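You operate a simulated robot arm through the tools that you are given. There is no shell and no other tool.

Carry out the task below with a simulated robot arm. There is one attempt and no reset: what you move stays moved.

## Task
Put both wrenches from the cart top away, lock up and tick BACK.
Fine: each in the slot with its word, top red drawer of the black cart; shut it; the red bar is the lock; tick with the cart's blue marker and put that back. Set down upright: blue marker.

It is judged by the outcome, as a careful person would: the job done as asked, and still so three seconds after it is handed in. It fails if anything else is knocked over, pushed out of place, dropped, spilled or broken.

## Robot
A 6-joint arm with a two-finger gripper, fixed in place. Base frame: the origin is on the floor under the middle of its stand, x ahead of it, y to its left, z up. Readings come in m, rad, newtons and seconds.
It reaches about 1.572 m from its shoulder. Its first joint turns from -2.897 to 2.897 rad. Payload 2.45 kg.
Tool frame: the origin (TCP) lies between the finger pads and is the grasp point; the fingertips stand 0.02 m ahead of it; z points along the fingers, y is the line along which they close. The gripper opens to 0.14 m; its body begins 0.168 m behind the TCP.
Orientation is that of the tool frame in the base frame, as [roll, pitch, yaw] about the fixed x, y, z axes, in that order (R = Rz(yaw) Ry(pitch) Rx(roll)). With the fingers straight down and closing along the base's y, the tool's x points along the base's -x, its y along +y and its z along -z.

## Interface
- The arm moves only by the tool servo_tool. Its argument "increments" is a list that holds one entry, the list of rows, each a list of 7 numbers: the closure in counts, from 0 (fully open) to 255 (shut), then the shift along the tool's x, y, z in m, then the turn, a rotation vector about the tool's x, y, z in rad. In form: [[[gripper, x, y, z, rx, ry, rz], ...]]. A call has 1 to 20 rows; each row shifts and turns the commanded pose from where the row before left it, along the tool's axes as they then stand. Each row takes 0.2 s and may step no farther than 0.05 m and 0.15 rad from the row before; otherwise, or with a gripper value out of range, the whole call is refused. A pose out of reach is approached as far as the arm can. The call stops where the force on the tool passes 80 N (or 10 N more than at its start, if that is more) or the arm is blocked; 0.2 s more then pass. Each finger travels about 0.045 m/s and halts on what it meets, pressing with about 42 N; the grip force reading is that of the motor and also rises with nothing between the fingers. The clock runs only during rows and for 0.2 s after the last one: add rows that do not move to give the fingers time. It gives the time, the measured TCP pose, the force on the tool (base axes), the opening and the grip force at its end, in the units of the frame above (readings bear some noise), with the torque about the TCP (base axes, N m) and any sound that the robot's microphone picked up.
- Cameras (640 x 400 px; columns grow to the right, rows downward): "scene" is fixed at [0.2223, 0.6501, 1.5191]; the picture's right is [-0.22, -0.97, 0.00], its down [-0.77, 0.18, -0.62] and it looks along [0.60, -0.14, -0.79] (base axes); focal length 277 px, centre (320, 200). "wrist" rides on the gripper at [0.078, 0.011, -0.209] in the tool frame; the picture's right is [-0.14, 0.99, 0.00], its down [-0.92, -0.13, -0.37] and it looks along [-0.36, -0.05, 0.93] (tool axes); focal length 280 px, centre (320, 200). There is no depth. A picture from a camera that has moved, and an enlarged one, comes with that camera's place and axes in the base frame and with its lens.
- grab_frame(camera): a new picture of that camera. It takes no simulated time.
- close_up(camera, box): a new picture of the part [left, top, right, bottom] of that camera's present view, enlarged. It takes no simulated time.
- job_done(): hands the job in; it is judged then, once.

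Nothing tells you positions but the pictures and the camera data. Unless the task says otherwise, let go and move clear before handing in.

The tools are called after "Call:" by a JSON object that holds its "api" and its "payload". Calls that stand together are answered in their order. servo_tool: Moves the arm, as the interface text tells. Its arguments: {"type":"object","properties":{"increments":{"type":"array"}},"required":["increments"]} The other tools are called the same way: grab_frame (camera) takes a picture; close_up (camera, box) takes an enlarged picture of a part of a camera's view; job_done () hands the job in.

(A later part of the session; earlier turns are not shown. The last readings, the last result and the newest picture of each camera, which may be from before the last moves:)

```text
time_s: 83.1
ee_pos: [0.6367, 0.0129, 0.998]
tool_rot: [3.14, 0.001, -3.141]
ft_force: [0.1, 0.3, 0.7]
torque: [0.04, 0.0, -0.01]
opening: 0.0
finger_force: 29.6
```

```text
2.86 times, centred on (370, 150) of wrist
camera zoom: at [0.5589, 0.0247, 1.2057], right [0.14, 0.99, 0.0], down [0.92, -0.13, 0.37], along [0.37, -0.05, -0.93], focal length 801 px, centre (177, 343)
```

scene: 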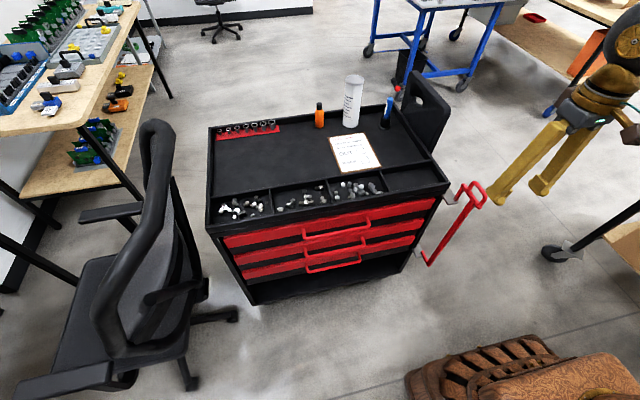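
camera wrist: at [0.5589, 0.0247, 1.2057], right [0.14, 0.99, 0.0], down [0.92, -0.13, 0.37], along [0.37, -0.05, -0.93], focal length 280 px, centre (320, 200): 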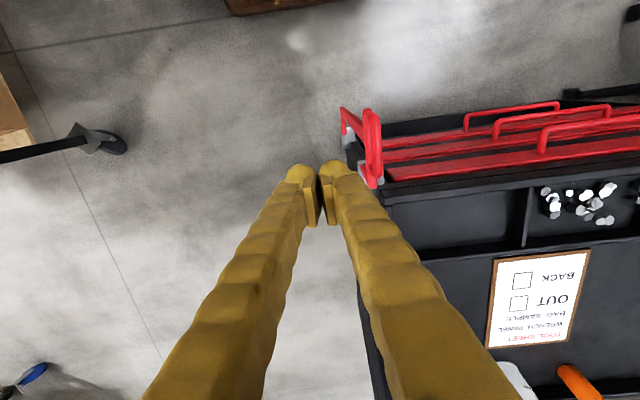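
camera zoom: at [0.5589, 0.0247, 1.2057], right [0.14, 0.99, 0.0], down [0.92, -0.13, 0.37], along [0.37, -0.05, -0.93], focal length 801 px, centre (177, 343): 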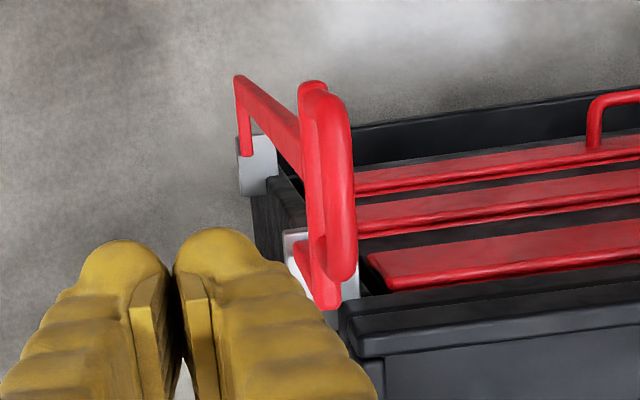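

Call:
{"api": "servo_tool", "payload": {"increments": [[[255, 0, 0, 0.0325, 0, 0, 0], [255, 0, 0, 0.0325, 0, 0, 0], [255, 0, 0, 0.0325, 0, 0, 0], [255, 0, 0, 0.0325, 0, 0, 0], [255, 0, 0.01, 0, 0, 0, 0], [255, 0, 0, 0, 0, 0, 0]]]}}

Call:
{"api": "close_up", "payload": {"camera": "scene", "box": [400, 120, 540, 260]}}

Call:
{"api": "close_up", "payload": {"camera": "wrist", "box": [240, 100, 440, 260]}}

```text
time_s: 84.5
ee_pos: [0.6378, 0.0222, 0.8685]
tool_rot: [-3.14, 0.001, -3.14]
ft_force: [0.5, 0.3, -1.0]
torque: [-0.03, 0.02, 0.0]
opening: 0.0001
finger_force: 29.6
```

```text
2.86 times, centred on (470, 190) of scene
camera zoom: at [0.2223, 0.6501, 1.5191], right [-0.22, -0.97, 0.0], down [-0.77, 0.18, -0.62], along [0.6, -0.14, -0.79], focal length 790 px, centre (-109, 229)
```

zoom: 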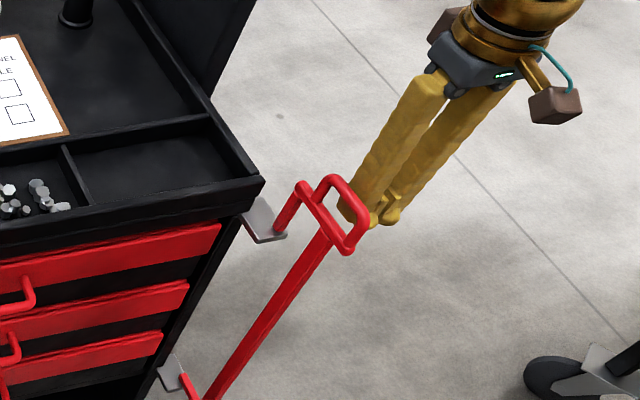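

```text
2.50 times, centred on (340, 180) of wrist
camera zoom: at [0.5596, 0.0333, 1.0755], right [0.14, 0.99, 0.0], down [0.92, -0.13, 0.37], along [0.37, -0.05, -0.93], focal length 701 px, centre (270, 250)
```

zoom: 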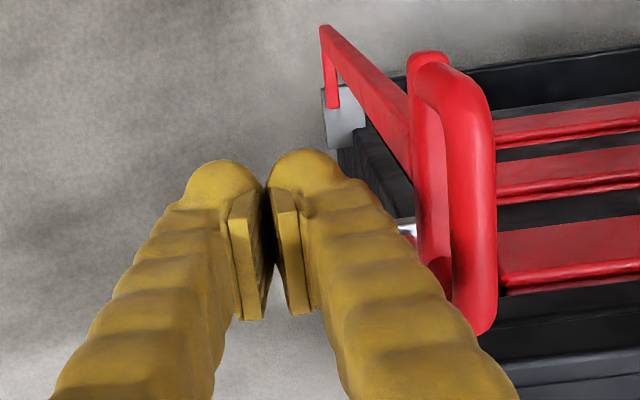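

Call:
{"api": "servo_tool", "payload": {"increments": [[[255, 0, 0.01, 0, 0, 0, 0], [255, 0, 0.011, 0, 0, 0, 0], [255, 0.0074, 0.0119, 0, 0, 0, 0], [255, 0.0038, 0.0152, 0, 0, 0, 0], [255, 0, 0, 0, 0, 0, 0]]]}}

Call:
{"api": "close_up", "payload": {"camera": "scene", "box": [400, 120, 540, 260]}}

Call:
{"api": "grab_frame", "payload": {"camera": "wrist"}}

```text
time_s: 85.7
ee_pos: [0.6263, 0.069, 0.8657]
tool_rot: [-3.141, 0.0, -3.14]
ft_force: [-0.4, -0.3, 0.4]
torque: [0.03, 0.01, 0.02]
opening: 0.0
finger_force: 29.5
```

```text
2.86 times, centred on (470, 190) of scene
camera zoom: at [0.2223, 0.6501, 1.5191], right [-0.22, -0.97, 0.0], down [-0.77, 0.18, -0.62], along [0.6, -0.14, -0.79], focal length 790 px, centre (-109, 229)
```

zoom: 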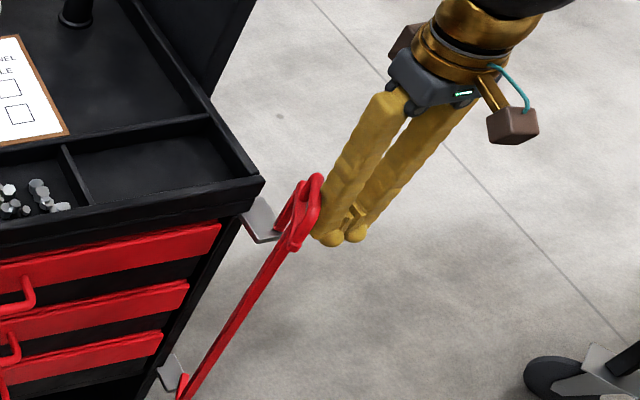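

```text
taken
camera wrist: at [0.5481, 0.0807, 1.0746], right [0.14, 0.99, 0.0], down [0.92, -0.13, 0.37], along [0.37, -0.05, -0.93], focal length 280 px, centre (320, 200)
```

wrist: 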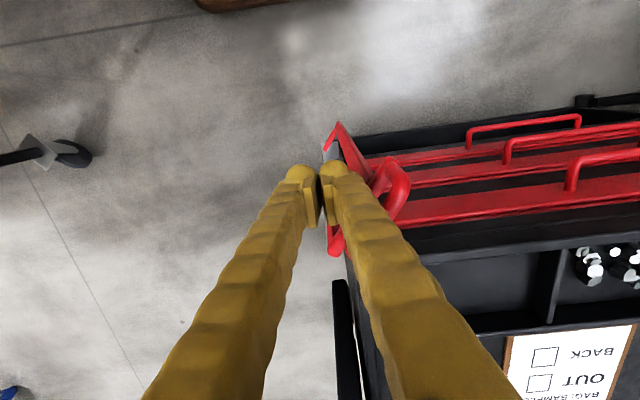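

The bar is swinging freely around its hinge, so I'll continue along the arc.

Call:
{"api": "servo_tool", "payload": {"increments": [[[255, -0.0009, 0.0087, 0, 0, 0, 0], [255, -0.0009, 0.0087, 0, 0, 0, 0], [255, -0.0041, 0.0083, 0, 0, 0, 0], [255, -0.0041, 0.0083, 0, 0, 0, 0], [255, -0.007, 0.0069, 0, 0, 0, 0], [255, -0.007, 0.0069, 0, 0, 0, 0], [255, 0, 0, 0, 0, 0, 0]]]}}

Call:
{"api": "close_up", "payload": {"camera": "scene", "box": [400, 120, 540, 260]}}

Call:
{"api": "grab_frame", "payload": {"camera": "wrist"}}

```text
time_s: 87.3
ee_pos: [0.6506, 0.1181, 0.8669]
tool_rot: [-3.141, 0.003, -3.14]
ft_force: [0.3, -0.4, -0.1]
torque: [-0.02, 0.02, -0.02]
opening: 0.0
finger_force: 29.4
```

```text
2.86 times, centred on (470, 190) of scene
camera zoom: at [0.2223, 0.6501, 1.5191], right [-0.22, -0.97, 0.0], down [-0.77, 0.18, -0.62], along [0.6, -0.14, -0.79], focal length 790 px, centre (-109, 229)
```

zoom: 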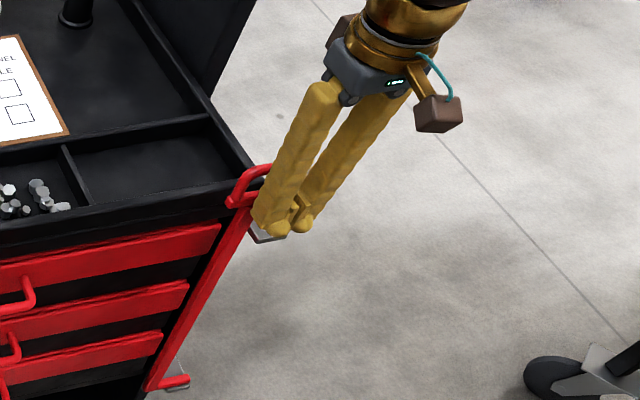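

```text
taken
camera wrist: at [0.5723, 0.1292, 1.0749], right [0.14, 0.99, 0.0], down [0.92, -0.13, 0.37], along [0.37, -0.05, -0.93], focal length 280 px, centre (320, 200)
```

wrist: 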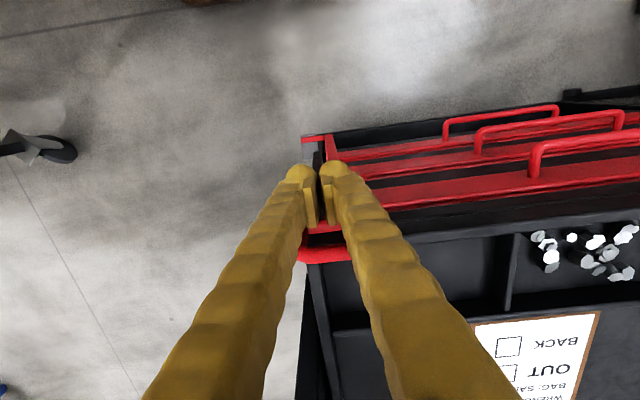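

Call:
{"api": "servo_tool", "payload": {"increments": [[[255, -0.005, 0.002, 0, 0, 0, 0], [255, -0.005, 0.002, 0, 0, 0, 0], [255, -0.004, 0.001, 0, 0, 0, 0], [255, 0, 0, 0, 0, 0, 0]]]}}

Call:
{"api": "close_up", "payload": {"camera": "scene", "box": [380, 150, 520, 270]}}

```text
time_s: 88.0
ee_pos: [0.6547, 0.1186, 0.8649]
tool_rot: [-3.138, -0.012, 3.141]
ft_force: [-12.7, 1.3, -0.4]
torque: [-0.03, 0.17, -0.06]
opening: 0.0059
finger_force: 29.9
stopped in row 3: the force on the tool passed its limit at 93 N (the readings are from after the stop); the commanded pose is now the measured one
```

```text
3.33 times, centred on (450, 210) of scene
camera zoom: at [0.2223, 0.6501, 1.5191], right [-0.22, -0.97, 0.0], down [-0.77, 0.18, -0.62], along [0.6, -0.14, -0.79], focal length 922 px, centre (-113, 167)
```

zoom: 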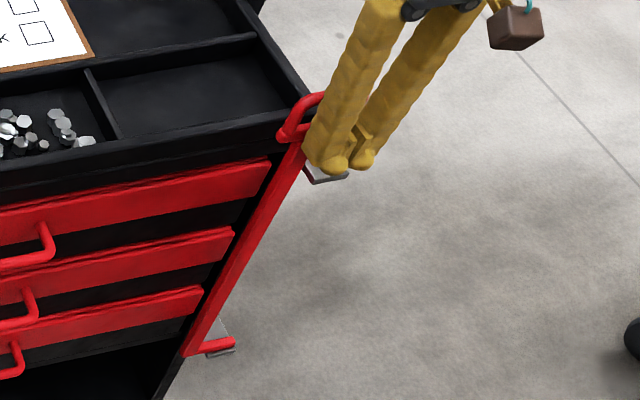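

Call:
{"api": "servo_tool", "payload": {"increments": [[[255, 0.02, 0, 0, 0, 0, 0], [255, 0.03, 0, -0.02, 0, 0, 0], [255, 0.03, 0, -0.04, 0, 0, 0], [255, 0.03, 0, -0.04, 0, 0, 0], [255, 0.03, 0, -0.04, 0, 0, 0], [255, 0, 0.02, -0.04, 0, 0, 0], [255, 0, 0.04, 0, 0, 0, 0], [255, 0, 0.04, 0, 0, 0, 0], [255, 0, 0, 0, 0, 0, 0]]]}}

Call:
{"api": "grab_frame", "payload": {"camera": "wrist"}}

Call:
{"api": "grab_frame", "payload": {"camera": "scene"}}

```text
time_s: 90.0
ee_pos: [0.5184, 0.219, 1.0458]
tool_rot: [-3.138, -0.01, 3.141]
ft_force: [1.2, -0.7, 0.0]
torque: [0.03, 0.0, -0.02]
opening: 0.0002
finger_force: 29.0
```

```text
taken
camera wrist: at [0.4414, 0.2317, 1.2544], right [0.14, 0.99, 0.0], down [0.92, -0.13, 0.36], along [0.36, -0.05, -0.93], focal length 280 px, centre (320, 200)
```

wrist: 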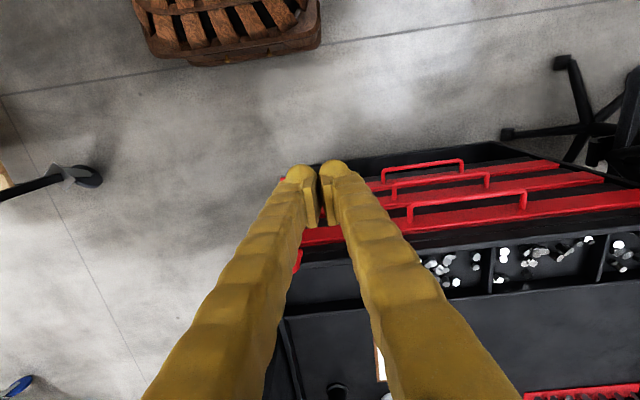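

```text
taken
```

scene: 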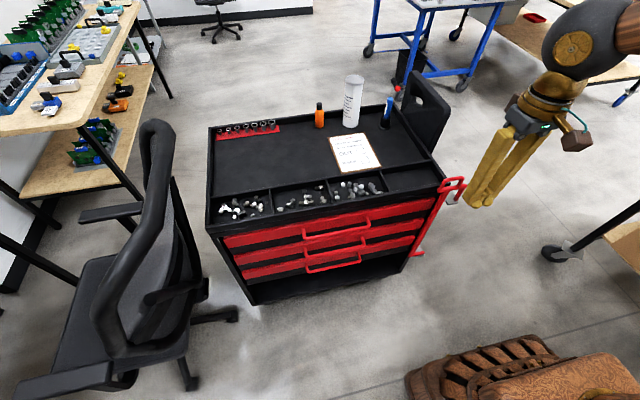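

Call:
{"api": "close_up", "payload": {"camera": "scene", "box": [390, 165, 480, 265]}}

Call:
{"api": "servo_tool", "payload": {"increments": [[[255, 0, 0.045, 0, 0, 0, 0], [255, 0, 0.045, 0, 0, 0, 0], [255, 0, 0.045, 0, 0, 0, 0], [255, 0, 0, 0, 0, 0, 0]]]}}

Call:
{"api": "grab_frame", "payload": {"camera": "wrist"}}

Call:
{"api": "close_up", "payload": {"camera": "wrist", "box": [130, 150, 290, 290]}}

```text
4.00 times, centred on (435, 215) of scene
camera zoom: at [0.2223, 0.6501, 1.5191], right [-0.22, -0.97, 0.0], down [-0.77, 0.18, -0.62], along [0.6, -0.14, -0.79], focal length 1106 px, centre (-140, 140)
```

zoom: 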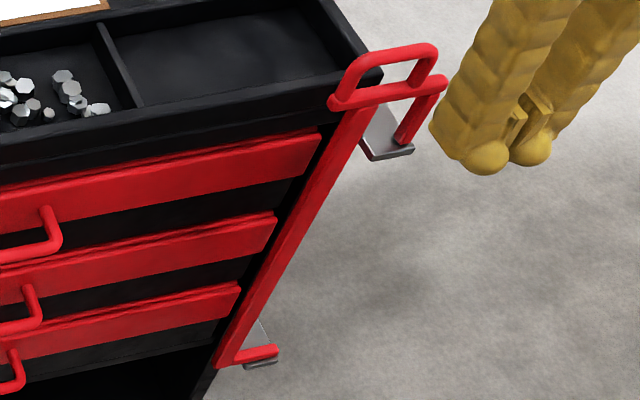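

```text
time_s: 91.0
ee_pos: [0.5178, 0.356, 1.0462]
tool_rot: [-3.139, -0.01, 3.139]
ft_force: [0.8, 0.5, 0.0]
torque: [-0.01, 0.02, -0.01]
opening: 0.0
finger_force: 29.5
```

```text
taken
camera wrist: at [0.4426, 0.3689, 1.2548], right [0.14, 0.99, 0.0], down [0.92, -0.13, 0.36], along [0.36, -0.05, -0.93], focal length 280 px, centre (320, 200)
```

wrist: 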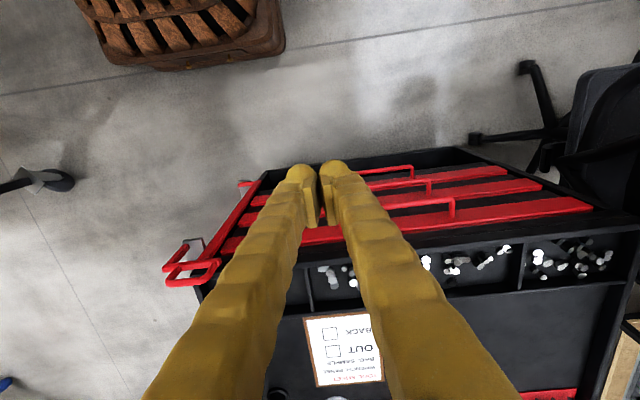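

```text
2.86 times, centred on (210, 220) of wrist
camera zoom: at [0.4426, 0.3689, 1.2548], right [0.14, 0.99, 0.0], down [0.92, -0.13, 0.36], along [0.36, -0.05, -0.93], focal length 801 px, centre (634, 143)
```

zoom: 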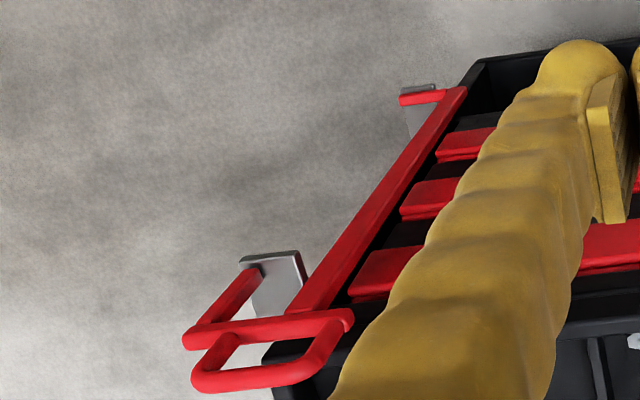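

The bar now lies straight across the drawer fronts, against its stop. Next is the blue marker in its holder at about (1.08, 0.18), so I'll move above it for a look.

Call:
{"api": "servo_tool", "payload": {"increments": [[[255, 0, 0, -0.04, 0, -0.01, 0], [220, -0.04, -0.0147, -0.04, 0, 0, 0], [200, -0.04, -0.0147, 0, 0, 0, 0], [180, -0.04, -0.0147, 0, 0, 0, 0], [160, -0.04, -0.0147, 0, 0, 0, 0], [160, -0.04, -0.0147, 0, 0, 0, 0], [160, -0.04, -0.0147, 0, 0, 0, 0], [160, -0.04, -0.0147, 0, 0, 0, 0], [160, -0.04, -0.0147, 0, 0, 0, 0], [160, -0.04, -0.0147, 0, 0, 0, 0], [160, -0.04, -0.0147, 0, 0, 0, 0], [160, -0.04, -0.0147, 0, 0, 0, 0], [160, 0, 0, 0, 0, 0, 0]]]}}

Call:
{"api": "grab_frame", "payload": {"camera": "wrist"}}

Call:
{"api": "grab_frame", "payload": {"camera": "scene"}}

```text
refused: row 2 steps farther than a row can; nothing moved
```

```text
taken
camera wrist: at [0.4426, 0.3689, 1.2548], right [0.14, 0.99, 0.0], down [0.92, -0.13, 0.36], along [0.36, -0.05, -0.93], focal length 280 px, centre (320, 200)
```

wrist: 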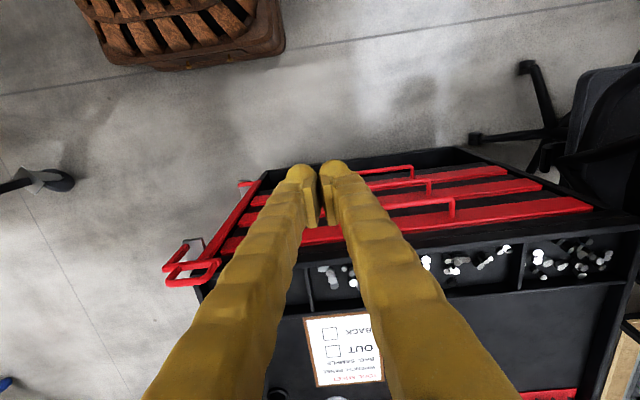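

```text
taken
```

scene: 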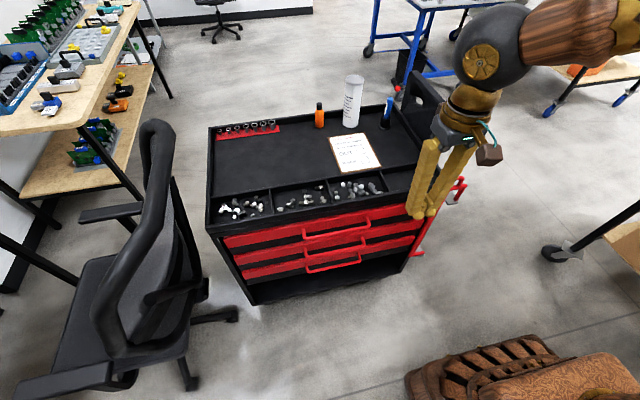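

Call:
{"api": "servo_tool", "payload": {"increments": [[[255, 0, 0, -0.04, 0, -0.01, 0], [220, 0, 0, -0.04, 0, 0, 0], [200, -0.04, -0.0147, 0, 0, 0, 0], [180, -0.04, -0.0147, 0, 0, 0, 0], [160, -0.04, -0.0147, 0, 0, 0, 0], [160, -0.04, -0.0147, 0, 0, 0, 0], [160, -0.04, -0.0147, 0, 0, 0, 0], [160, -0.04, -0.0147, 0, 0, 0, 0], [160, -0.04, -0.0147, 0, 0, 0, 0], [160, -0.04, -0.0147, 0, 0, 0, 0], [160, -0.04, -0.0147, 0, 0, 0, 0], [160, -0.04, -0.0147, 0, 0, 0, 0], [160, -0.04, -0.0147, 0, 0, 0, 0], [160, 0, 0, 0, 0, 0, 0]]]}}

Call:
{"api": "grab_frame", "payload": {"camera": "wrist"}}

Call:
{"api": "grab_frame", "payload": {"camera": "scene"}}

```text
time_s: 94.0
ee_pos: [0.9565, 0.196, 1.1268]
tool_rot: [-3.138, -0.001, -3.141]
ft_force: [0.0, -0.1, 0.1]
torque: [0.01, -0.01, 0.01]
opening: 0.0522
finger_force: 0.0
```

```text
taken
camera wrist: at [0.879, 0.2084, 1.3339], right [0.14, 0.99, 0.0], down [0.92, -0.13, 0.37], along [0.36, -0.05, -0.93], focal length 280 px, centre (320, 200)
```

wrist: 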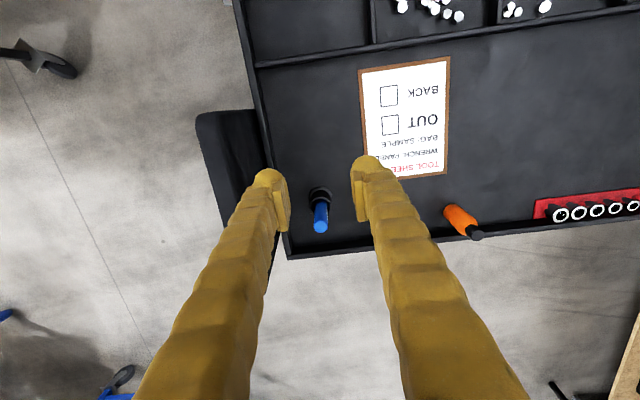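

```text
taken
```

scene: 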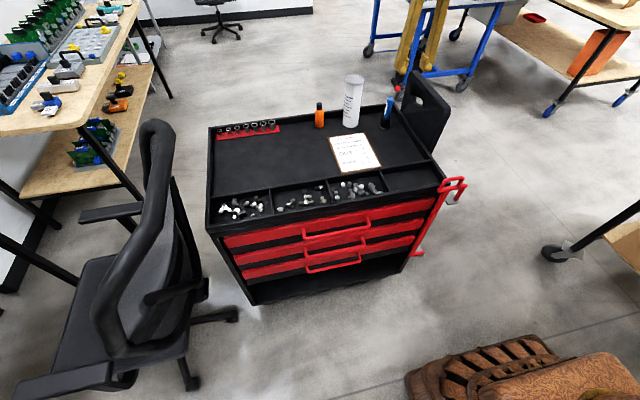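

Call:
{"api": "close_up", "payload": {"camera": "wrist", "box": [280, 170, 360, 250]}}

Call:
{"api": "close_up", "payload": {"camera": "scene", "box": [350, 80, 430, 140]}}

Call:
{"api": "close_up", "payload": {"camera": "wrist", "box": [340, 40, 480, 190]}}

```text
5.00 times, centred on (320, 210) of wrist
camera zoom: at [0.879, 0.2084, 1.3339], right [0.14, 0.99, 0.0], down [0.92, -0.13, 0.37], along [0.36, -0.05, -0.93], focal length 1402 px, centre (320, 150)
```

zoom: 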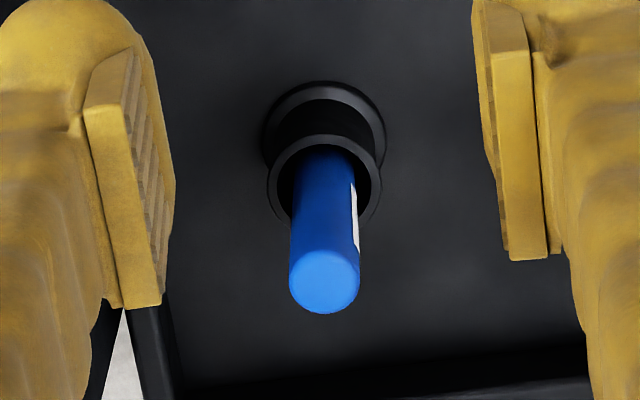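

```text
6.67 times, centred on (390, 110) of scene
camera zoom: at [0.2223, 0.6501, 1.5191], right [-0.22, -0.97, 0.0], down [-0.77, 0.18, -0.62], along [0.6, -0.14, -0.79], focal length 1844 px, centre (-147, 800)
```

zoom: 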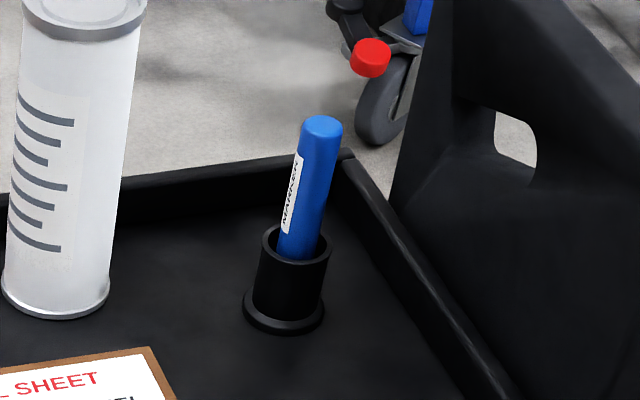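

```text
2.67 times, centred on (410, 115) of wrist
camera zoom: at [0.879, 0.2084, 1.3339], right [0.14, 0.99, 0.0], down [0.92, -0.13, 0.37], along [0.36, -0.05, -0.93], focal length 748 px, centre (80, 427)
```

zoom: 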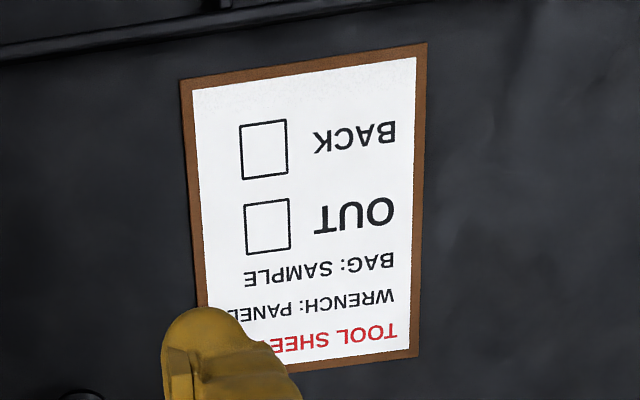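

Call:
{"api": "servo_tool", "payload": {"increments": [[[160, -0.0408, -0.0047, 0, 0, 0, 0], [160, -0.0408, -0.0047, 0, 0, 0, 0], [160, -0.0408, -0.0047, 0, 0, 0, 0], [160, 0, 0, 0.045, 0, 0, 0], [160, 0, 0, 0.045, 0, 0, 0], [160, 0, 0, 0, 0, 0, 0]]]}}

Call:
{"api": "grab_frame", "payload": {"camera": "wrist"}}

Call:
{"api": "close_up", "payload": {"camera": "scene", "box": [340, 50, 460, 140]}}

```text
time_s: 95.4
ee_pos: [1.0777, 0.1807, 1.0357]
tool_rot: [-3.138, 0.0, 3.141]
ft_force: [0.4, -0.2, -0.2]
torque: [-0.02, -0.04, 0.02]
opening: 0.0522
finger_force: 0.1
```

```text
taken
camera wrist: at [1.0, 0.1929, 1.2444], right [0.14, 0.99, 0.0], down [0.92, -0.13, 0.37], along [0.36, -0.05, -0.93], focal length 280 px, centre (320, 200)
```

wrist: 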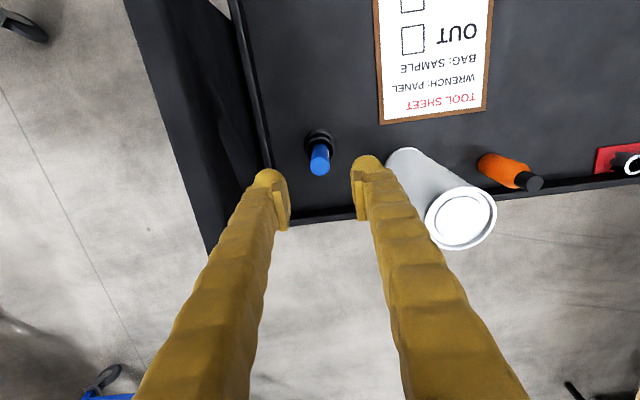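

```text
4.44 times, centred on (400, 95) of scene
camera zoom: at [0.2223, 0.6501, 1.5191], right [-0.22, -0.97, 0.0], down [-0.77, 0.18, -0.62], along [0.6, -0.14, -0.79], focal length 1229 px, centre (-36, 667)
```

zoom: 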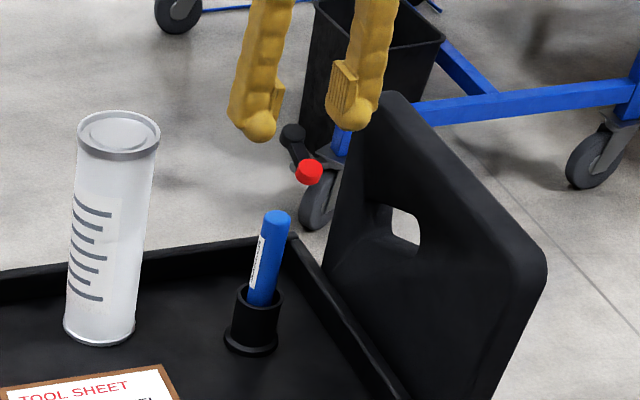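

Call:
{"api": "servo_tool", "payload": {"increments": [[[160, 0, 0.001, 0.04, 0, 0, 0], [160, 0, 0, 0.03, 0, 0, 0], [160, 0, 0, 0, 0, 0, 0]]]}}

Call:
{"api": "grab_frame", "payload": {"camera": "wrist"}}

Call:
{"api": "close_up", "payload": {"camera": "scene", "box": [340, 50, 460, 140]}}

```text
time_s: 96.2
ee_pos: [1.0792, 0.1806, 0.9689]
tool_rot: [-3.138, -0.001, 3.142]
ft_force: [-0.8, -0.2, -0.9]
torque: [-0.01, 0.01, 0.03]
opening: 0.0523
finger_force: 0.1
```

```text
taken
camera wrist: at [1.0001, 0.1937, 1.1768], right [0.14, 0.99, 0.0], down [0.92, -0.13, 0.37], along [0.36, -0.05, -0.93], focal length 280 px, centre (320, 200)
```

wrist: 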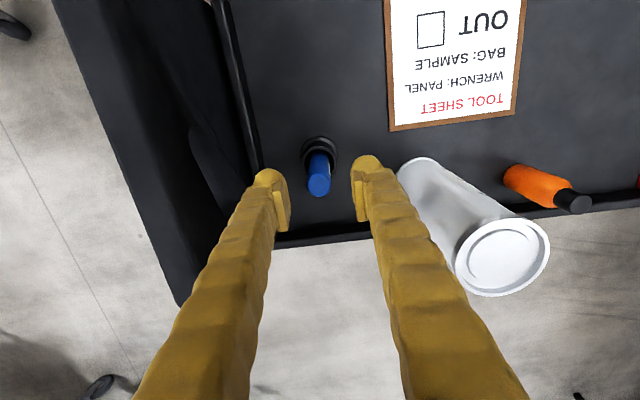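

```text
4.44 times, centred on (400, 95) of scene
camera zoom: at [0.2223, 0.6501, 1.5191], right [-0.22, -0.97, 0.0], down [-0.77, 0.18, -0.62], along [0.6, -0.14, -0.79], focal length 1229 px, centre (-36, 667)
```

zoom: 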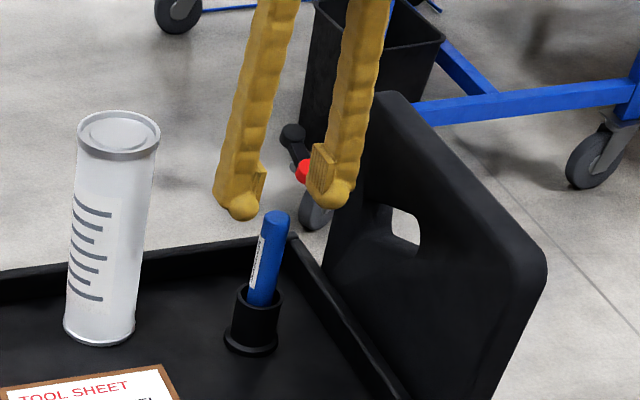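

Call:
{"api": "servo_tool", "payload": {"increments": [[[160, 0, 0, 0.03, 0, 0, 0], [160, 0, 0, 0.03, 0, 0, 0], [160, 0, 0, 0.004, 0, 0, 0], [160, 0, 0, 0, 0, 0, 0]]]}}

Call:
{"api": "grab_frame", "payload": {"camera": "wrist"}}

Call:
{"api": "close_up", "payload": {"camera": "scene", "box": [340, 50, 460, 140]}}

```text
time_s: 97.2
ee_pos: [1.0781, 0.1805, 0.9025]
tool_rot: [-3.139, -0.001, -3.14]
ft_force: [-0.1, -0.2, 0.4]
torque: [-0.01, 0.02, 0.03]
opening: 0.0518
finger_force: 0.1
```

```text
taken
camera wrist: at [0.9999, 0.1925, 1.1107], right [0.14, 0.99, 0.0], down [0.92, -0.13, 0.37], along [0.36, -0.05, -0.93], focal length 280 px, centre (320, 200)
```

wrist: 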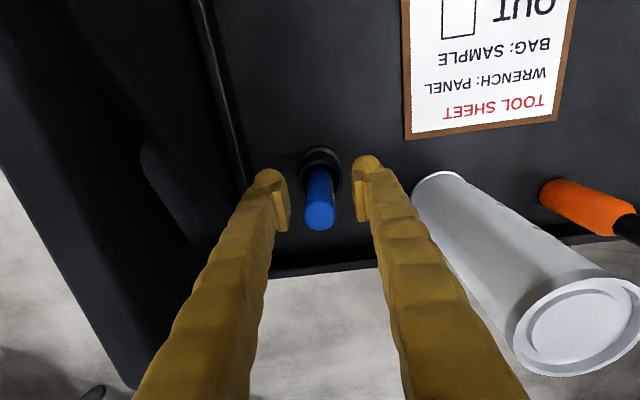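

```text
4.44 times, centred on (400, 95) of scene
camera zoom: at [0.2223, 0.6501, 1.5191], right [-0.22, -0.97, 0.0], down [-0.77, 0.18, -0.62], along [0.6, -0.14, -0.79], focal length 1229 px, centre (-36, 667)
```

zoom: 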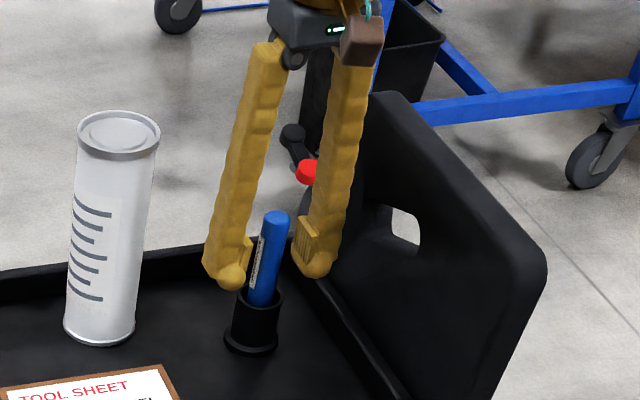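

Call:
{"api": "servo_tool", "payload": {"increments": [[[200, 0, 0, 0, 0, 0, 0], [215, 0, 0, 0, 0, 0, 0], [255, 0, 0, 0, 0, 0, 0], [255, 0, 0, 0, 0, 0, 0], [255, 0, 0, 0, 0, 0, 0], [255, 0, 0, 0, 0, 0, 0]]]}}

Call:
{"api": "close_up", "payload": {"camera": "scene", "box": [340, 50, 460, 140]}}

```text
time_s: 98.6
ee_pos: [1.0773, 0.1795, 0.9023]
tool_rot: [-3.136, 0.0, 3.141]
ft_force: [-0.9, -0.2, -0.1]
torque: [-0.03, 0.0, 0.0]
opening: 0.02
finger_force: 42.5
```

```text
4.44 times, centred on (400, 95) of scene
camera zoom: at [0.2223, 0.6501, 1.5191], right [-0.22, -0.97, 0.0], down [-0.77, 0.18, -0.62], along [0.6, -0.14, -0.79], focal length 1229 px, centre (-36, 667)
```

zoom: 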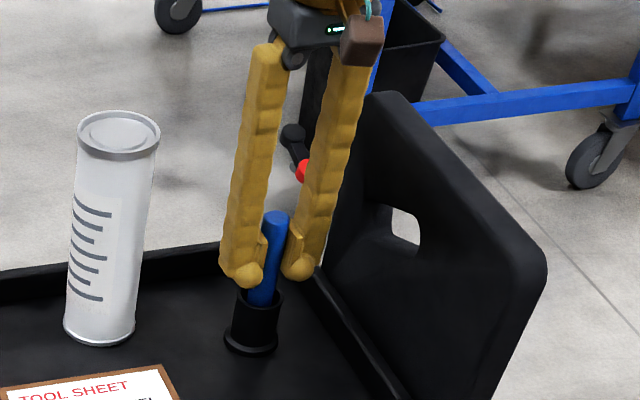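

Call:
{"api": "servo_tool", "payload": {"increments": [[[255, 0, 0, -0.01, 0, 0, 0], [255, 0, 0, -0.02, 0, 0, 0], [255, 0, 0, -0.02, 0, 0, 0], [255, 0, 0, -0.02, 0, 0, 0], [255, 0, 0, -0.02, 0, 0, 0], [255, 0, 0, -0.02, 0, 0, 0], [255, 0, 0, 0, 0, 0, 0]]]}}

Call:
{"api": "close_up", "payload": {"camera": "scene", "box": [340, 30, 460, 140]}}

Call:
{"api": "grab_frame", "payload": {"camera": "wrist"}}

```text
time_s: 100.2
ee_pos: [1.0792, 0.1817, 1.0134]
tool_rot: [-3.137, -0.002, 3.141]
ft_force: [-0.1, 0.2, -0.2]
torque: [-0.03, 0.01, 0.04]
opening: 0.0199
finger_force: 41.4
```

```text
3.64 times, centred on (400, 85) of scene
camera zoom: at [0.2223, 0.6501, 1.5191], right [-0.22, -0.97, 0.0], down [-0.77, 0.18, -0.62], along [0.6, -0.14, -0.79], focal length 1006 px, centre (29, 618)
```

zoom: 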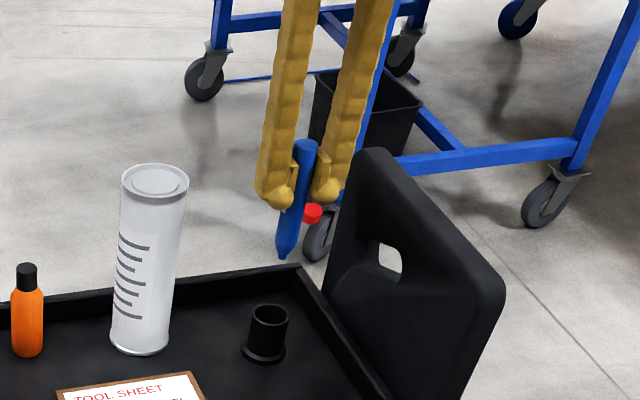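

```text
taken
camera wrist: at [1.0011, 0.1937, 1.222], right [0.14, 0.99, 0.0], down [0.92, -0.13, 0.37], along [0.36, -0.05, -0.93], focal length 280 px, centre (320, 200)
```

wrist: 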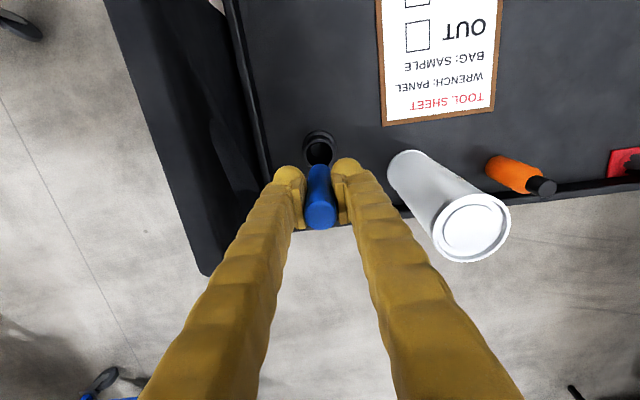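

The marker is out, with a fine tip about 88 mm below the grip point. I'll check the BACK box position before writing.

Call:
{"api": "close_up", "payload": {"camera": "scene", "box": [320, 125, 400, 185]}}

```text
6.67 times, centred on (360, 155) of scene
camera zoom: at [0.2223, 0.6501, 1.5191], right [-0.22, -0.97, 0.0], down [-0.77, 0.18, -0.62], along [0.6, -0.14, -0.79], focal length 1844 px, centre (53, 500)
```

zoom: 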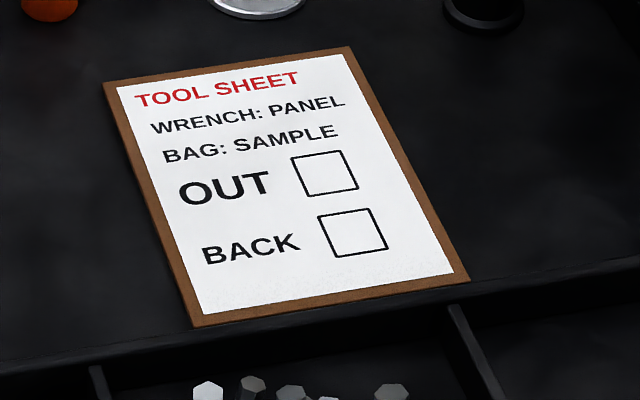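

Call:
{"api": "servo_tool", "payload": {"increments": [[[255, 0.0425, 0, 0, 0, 0, 0], [255, 0.0425, 0, 0, 0, 0, 0], [255, 0.0425, 0, 0, 0, 0, 0], [255, 0.0425, 0, 0, 0, 0, 0], [255, 0, 0.038, 0, 0, 0, 0], [255, 0, 0.038, 0, 0, 0, 0], [255, 0, 0.038, 0, 0, 0, 0], [255, 0, 0.034, 0, 0, 0, 0], [255, 0, 0, 0.04, 0, 0, 0], [255, 0, 0, 0.04, 0, 0, 0], [255, 0, 0, 0, 0, 0, 0]]]}}

Call:
{"api": "close_up", "payload": {"camera": "scene", "box": [320, 115, 400, 185]}}

Call:
{"api": "grab_frame", "payload": {"camera": "wrist"}}

```text
time_s: 102.6
ee_pos: [0.9065, 0.3281, 0.93]
tool_rot: [-3.137, -0.001, 3.14]
ft_force: [0.1, 0.6, 0.5]
torque: [-0.03, -0.01, 0.0]
opening: 0.02
finger_force: 41.9
```

```text
5.71 times, centred on (360, 150) of scene
camera zoom: at [0.2223, 0.6501, 1.5191], right [-0.22, -0.97, 0.0], down [-0.77, 0.18, -0.62], along [0.6, -0.14, -0.79], focal length 1580 px, centre (91, 486)
```

zoom: 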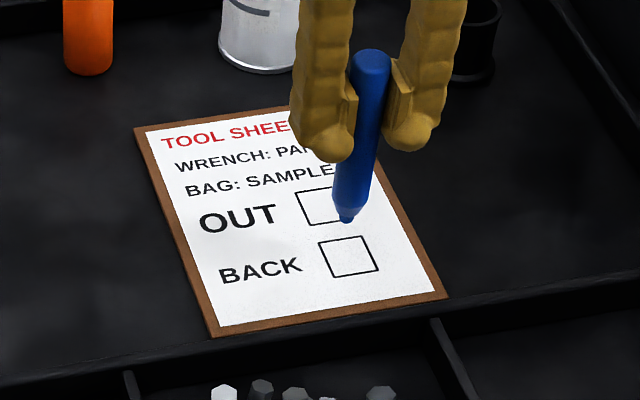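

```text
taken
camera wrist: at [0.8294, 0.34, 1.1383], right [0.14, 0.99, 0.0], down [0.92, -0.13, 0.37], along [0.36, -0.05, -0.93], focal length 280 px, centre (320, 200)
```

wrist: 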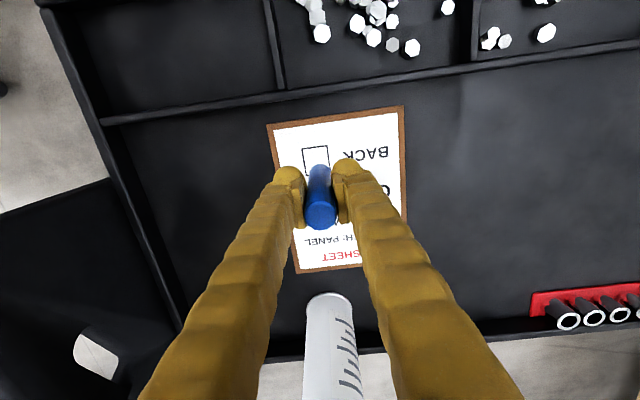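

The tip projects into the BACK box as expected. I'll shift to the start of the tick and come down gently until I feel the paper.

Call:
{"api": "servo_tool", "payload": {"increments": [[[255, -0.001, 0.005, 0.01, 0, 0, 0], [255, 0, 0, 0.012, 0, 0, 0], [255, 0, 0, 0.003, 0, 0, 0], [255, 0, 0, 0, 0, 0, 0]]]}}

Call:
{"api": "close_up", "payload": {"camera": "scene", "box": [330, 130, 390, 175]}}

```text
time_s: 103.6
ee_pos: [0.9094, 0.333, 0.9072]
tool_rot: [-3.139, -0.001, 3.14]
ft_force: [0.3, -0.7, -0.2]
torque: [0.0, -0.03, -0.01]
opening: 0.0201
finger_force: 41.8
```

```text
8.89 times, centred on (360, 152) of scene
camera zoom: at [0.2223, 0.6501, 1.5191], right [-0.22, -0.97, 0.0], down [-0.77, 0.18, -0.62], along [0.6, -0.14, -0.79], focal length 2459 px, centre (-36, 622)
```

zoom: 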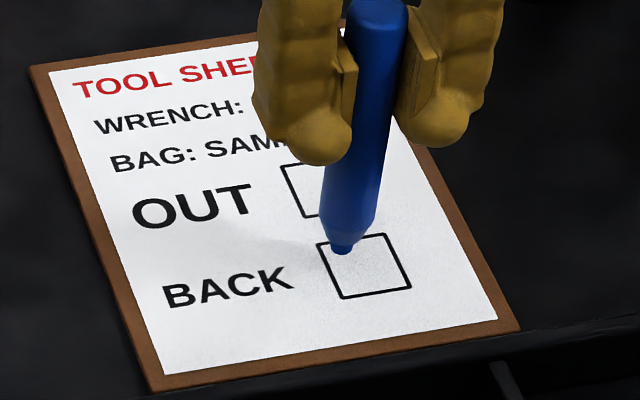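

Call:
{"api": "servo_tool", "payload": {"increments": [[[255, 0, 0, 0.003, 0, 0, 0], [255, 0, 0, 0.002, 0, 0, 0], [255, 0, 0, 0, 0, 0, 0]]]}}

Call:
{"api": "close_up", "payload": {"camera": "scene", "box": [330, 130, 390, 175]}}

```text
time_s: 104.4
ee_pos: [0.9079, 0.3324, 0.9015]
tool_rot: [-3.136, 0.001, 3.14]
ft_force: [-0.6, 0.1, -0.5]
torque: [0.0, 0.01, 0.01]
opening: 0.0199
finger_force: 42.2
```

```text
8.89 times, centred on (360, 152) of scene
camera zoom: at [0.2223, 0.6501, 1.5191], right [-0.22, -0.97, 0.0], down [-0.77, 0.18, -0.62], along [0.6, -0.14, -0.79], focal length 2459 px, centre (-36, 622)
```

zoom: 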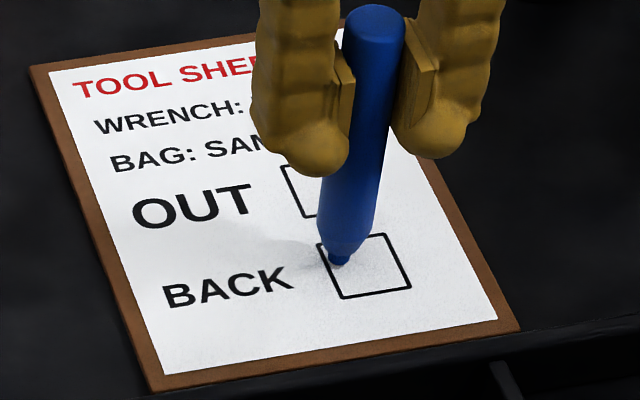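

Call:
{"api": "servo_tool", "payload": {"increments": [[[255, 0, 0, 0.001, 0, 0, 0], [255, 0, 0, 0.001, 0, 0, 0], [255, 0, 0, 0, 0, 0, 0]]]}}

```text
time_s: 105.2
ee_pos: [0.9085, 0.3331, 0.8999]
tool_rot: [-3.139, 0.001, -3.14]
ft_force: [-0.5, -0.6, 7.8]
torque: [0.0, 0.03, -0.02]
opening: 0.0199
finger_force: 42.3
```

Call:
{"api": "servo_tool", "payload": {"increments": [[[255, 0.0033, -0.0023, -0.0003, 0, 0, 0], [255, 0.0033, -0.0023, 0, 0, 0, 0], [255, 0.0034, -0.0023, 0, 0, 0, 0], [255, 0, 0, 0, 0, 0, 0]]]}}

Call:
{"api": "close_up", "payload": {"camera": "scene", "box": [330, 130, 390, 175]}}

```text
time_s: 106.2
ee_pos: [0.8996, 0.3262, 0.8997]
tool_rot: [-3.138, -0.001, 3.141]
ft_force: [1.8, -0.4, 4.3]
torque: [0.05, -0.21, -0.03]
opening: 0.0201
finger_force: 41.9
```

```text
8.89 times, centred on (360, 152) of scene
camera zoom: at [0.2223, 0.6501, 1.5191], right [-0.22, -0.97, 0.0], down [-0.77, 0.18, -0.62], along [0.6, -0.14, -0.79], focal length 2459 px, centre (-36, 622)
```

zoom: 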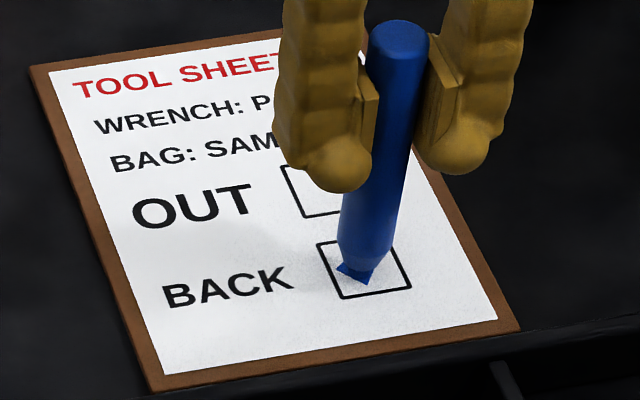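

Ink is going down inside the BACK box and the sheet hasn't moved. Next comes the long upstroke of the tick.

Call:
{"api": "servo_tool", "payload": {"increments": [[[255, -0.0034, -0.0021, 0, 0, 0, 0], [255, -0.0034, -0.0021, 0, 0, 0, 0], [255, -0.0034, -0.0021, 0, 0, 0, 0], [255, -0.0034, -0.0021, 0, 0, 0, 0], [255, -0.0034, -0.0021, 0, 0, 0, 0], [255, 0, 0, 0, 0, 0, 0]]]}}

Call:
{"api": "close_up", "payload": {"camera": "scene", "box": [330, 130, 390, 175]}}

```text
time_s: 107.6
ee_pos: [0.9168, 0.3163, 0.9]
tool_rot: [-3.137, 0.001, 3.141]
ft_force: [-0.3, 0.9, 2.7]
torque: [0.03, 0.04, -0.01]
opening: 0.02
finger_force: 42.5
```

```text
8.89 times, centred on (360, 152) of scene
camera zoom: at [0.2223, 0.6501, 1.5191], right [-0.22, -0.97, 0.0], down [-0.77, 0.18, -0.62], along [0.6, -0.14, -0.79], focal length 2459 px, centre (-36, 622)
```

zoom: 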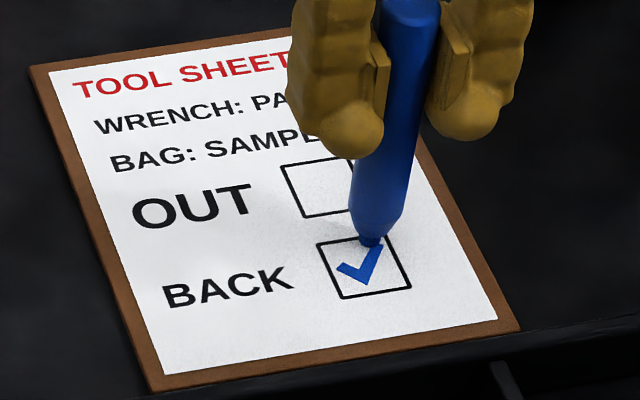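

The tick is drawn, so I'll lift straight up and carry the marker back to its holder.

Call:
{"api": "servo_tool", "payload": {"increments": [[[255, 0, 0, -0.01, 0, 0, 0], [255, 0, 0, -0.03, 0, 0, 0], [255, 0, 0, -0.035, 0, 0, 0], [255, 0, 0, -0.035, 0, 0, 0], [255, 0, -0.034, 0, 0, 0, 0], [255, 0, -0.034, 0, 0, 0, 0], [255, 0, -0.034, 0, 0, 0, 0], [255, 0, -0.034, 0, 0, 0, 0], [255, -0.04, 0, 0, 0, 0, 0], [255, -0.04, 0, 0, 0, 0, 0], [255, -0.04, 0, 0, 0, 0, 0], [255, -0.041, 0, 0, 0, 0, 0], [255, 0, 0, 0, 0, 0, 0]]]}}

Call:
{"api": "close_up", "payload": {"camera": "scene", "box": [340, 60, 440, 185]}}

Call:
{"api": "close_up", "payload": {"camera": "scene", "box": [330, 130, 390, 175]}}

Call:
{"api": "grab_frame", "payload": {"camera": "wrist"}}

```text
time_s: 110.4
ee_pos: [1.0801, 0.1785, 1.0092]
tool_rot: [-3.139, -0.002, 3.141]
ft_force: [0.9, -0.1, -0.2]
torque: [-0.02, 0.03, 0.01]
opening: 0.0201
finger_force: 41.7
```

```text
3.20 times, centred on (390, 122) of scene
camera zoom: at [0.2223, 0.6501, 1.5191], right [-0.22, -0.97, 0.0], down [-0.77, 0.18, -0.62], along [0.6, -0.14, -0.79], focal length 885 px, centre (96, 448)
```

zoom: 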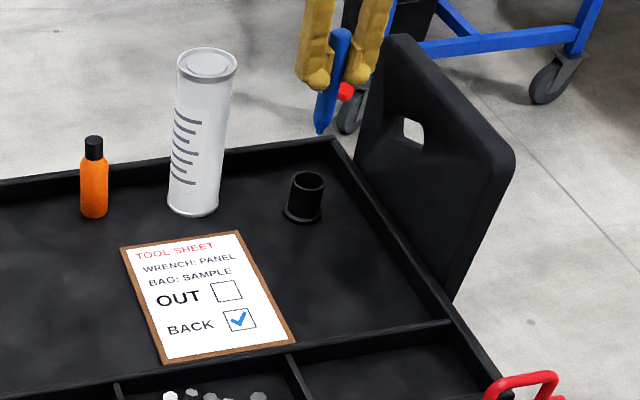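

```text
8.89 times, centred on (360, 152) of scene
camera zoom: at [0.2223, 0.6501, 1.5191], right [-0.22, -0.97, 0.0], down [-0.77, 0.18, -0.62], along [0.6, -0.14, -0.79], focal length 2459 px, centre (-36, 622)
```

zoom: 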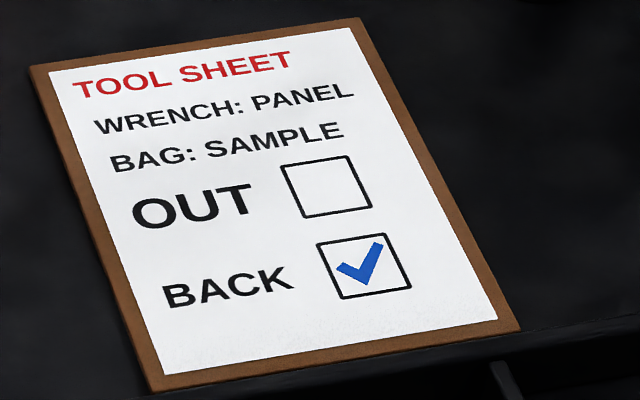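

```text
taken
camera wrist: at [1.0021, 0.1912, 1.2186], right [0.14, 0.99, 0.0], down [0.92, -0.13, 0.37], along [0.36, -0.05, -0.93], focal length 280 px, centre (320, 200)
```

wrist: 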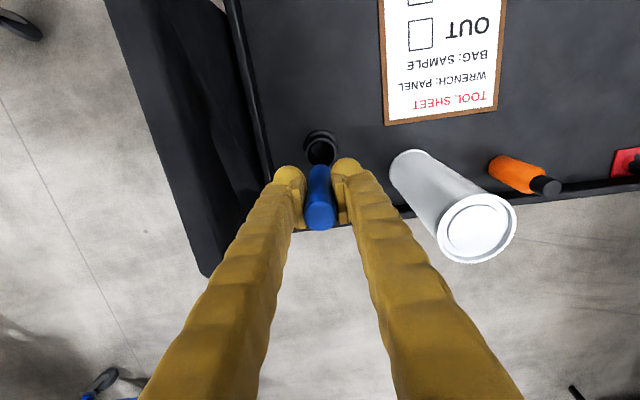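

Call:
{"api": "servo_tool", "payload": {"increments": [[[255, -0.001, 0.0004, 0.02, 0, 0, 0], [255, 0, 0, 0.02, 0, 0, 0], [255, 0, 0, 0, 0, 0, 0]]]}}

Call:
{"api": "close_up", "payload": {"camera": "scene", "box": [360, 80, 420, 140]}}

Call:
{"api": "close_up", "payload": {"camera": "wrist", "box": [270, 120, 370, 240]}}

```text
time_s: 111.2
ee_pos: [1.0801, 0.1799, 0.9709]
tool_rot: [-3.138, 0.001, -3.14]
ft_force: [0.5, -0.8, -1.6]
torque: [0.0, -0.04, 0.02]
opening: 0.02
finger_force: 41.7
```

```text
6.67 times, centred on (390, 110) of scene
camera zoom: at [0.2223, 0.6501, 1.5191], right [-0.22, -0.97, 0.0], down [-0.77, 0.18, -0.62], along [0.6, -0.14, -0.79], focal length 1844 px, centre (-147, 800)
```

zoom: 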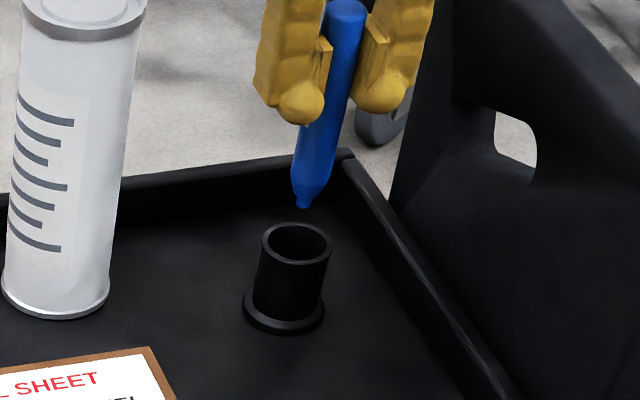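

```text
3.33 times, centred on (320, 180) of wrist
camera zoom: at [1.0021, 0.1921, 1.1783], right [0.14, 0.99, 0.0], down [0.92, -0.13, 0.37], along [0.36, -0.05, -0.93], focal length 935 px, centre (320, 267)
```

zoom: 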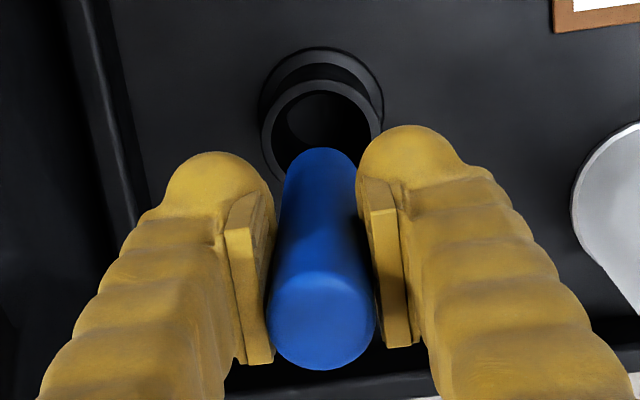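

Call:
{"api": "servo_tool", "payload": {"increments": [[[255, 0, 0, 0.015, 0, 0, 0], [255, 0, 0, 0.015, 0, 0, 0], [255, 0, 0, 0.015, 0, 0, 0], [255, 0, 0, 0.012, 0, 0, 0], [255, 0, 0, 0, 0, 0, 0]]]}}

Call:
{"api": "close_up", "payload": {"camera": "scene", "box": [360, 80, 420, 140]}}

```text
time_s: 112.4
ee_pos: [1.0801, 0.1803, 0.9124]
tool_rot: [-3.138, -0.002, 3.141]
ft_force: [-4.3, 0.3, -1.6]
torque: [0.0, 0.29, -0.02]
opening: 0.0202
finger_force: 41.8
```

```text
6.67 times, centred on (390, 110) of scene
camera zoom: at [0.2223, 0.6501, 1.5191], right [-0.22, -0.97, 0.0], down [-0.77, 0.18, -0.62], along [0.6, -0.14, -0.79], focal length 1844 px, centre (-147, 800)
```

zoom: 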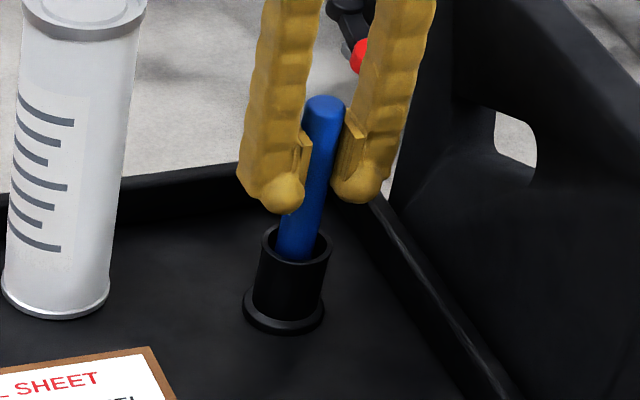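

Call:
{"api": "servo_tool", "payload": {"increments": [[[255, 0.002, 0, 0, 0, 0, 0], [255, 0, 0, 0.004, 0, 0, 0], [255, 0, 0, 0, 0, 0, 0]]]}}

```text
time_s: 113.2
ee_pos: [1.0773, 0.1815, 0.9103]
tool_rot: [-3.137, 0.001, 3.14]
ft_force: [-0.3, -0.8, -0.1]
torque: [0.0, 0.0, 0.02]
opening: 0.0201
finger_force: 42.0
```

Call:
{"api": "servo_tool", "payload": {"increments": [[[255, 0, 0, 0.003, 0, 0, 0], [255, 0, 0, 0.002, 0, 0, 0], [255, 0, 0, 0, 0, 0, 0]]]}}

```text
time_s: 114.0
ee_pos: [1.0773, 0.1803, 0.9056]
tool_rot: [-3.14, 0.0, -3.14]
ft_force: [0.2, -0.4, -0.1]
torque: [0.01, 0.02, 0.02]
opening: 0.0199
finger_force: 42.4
```

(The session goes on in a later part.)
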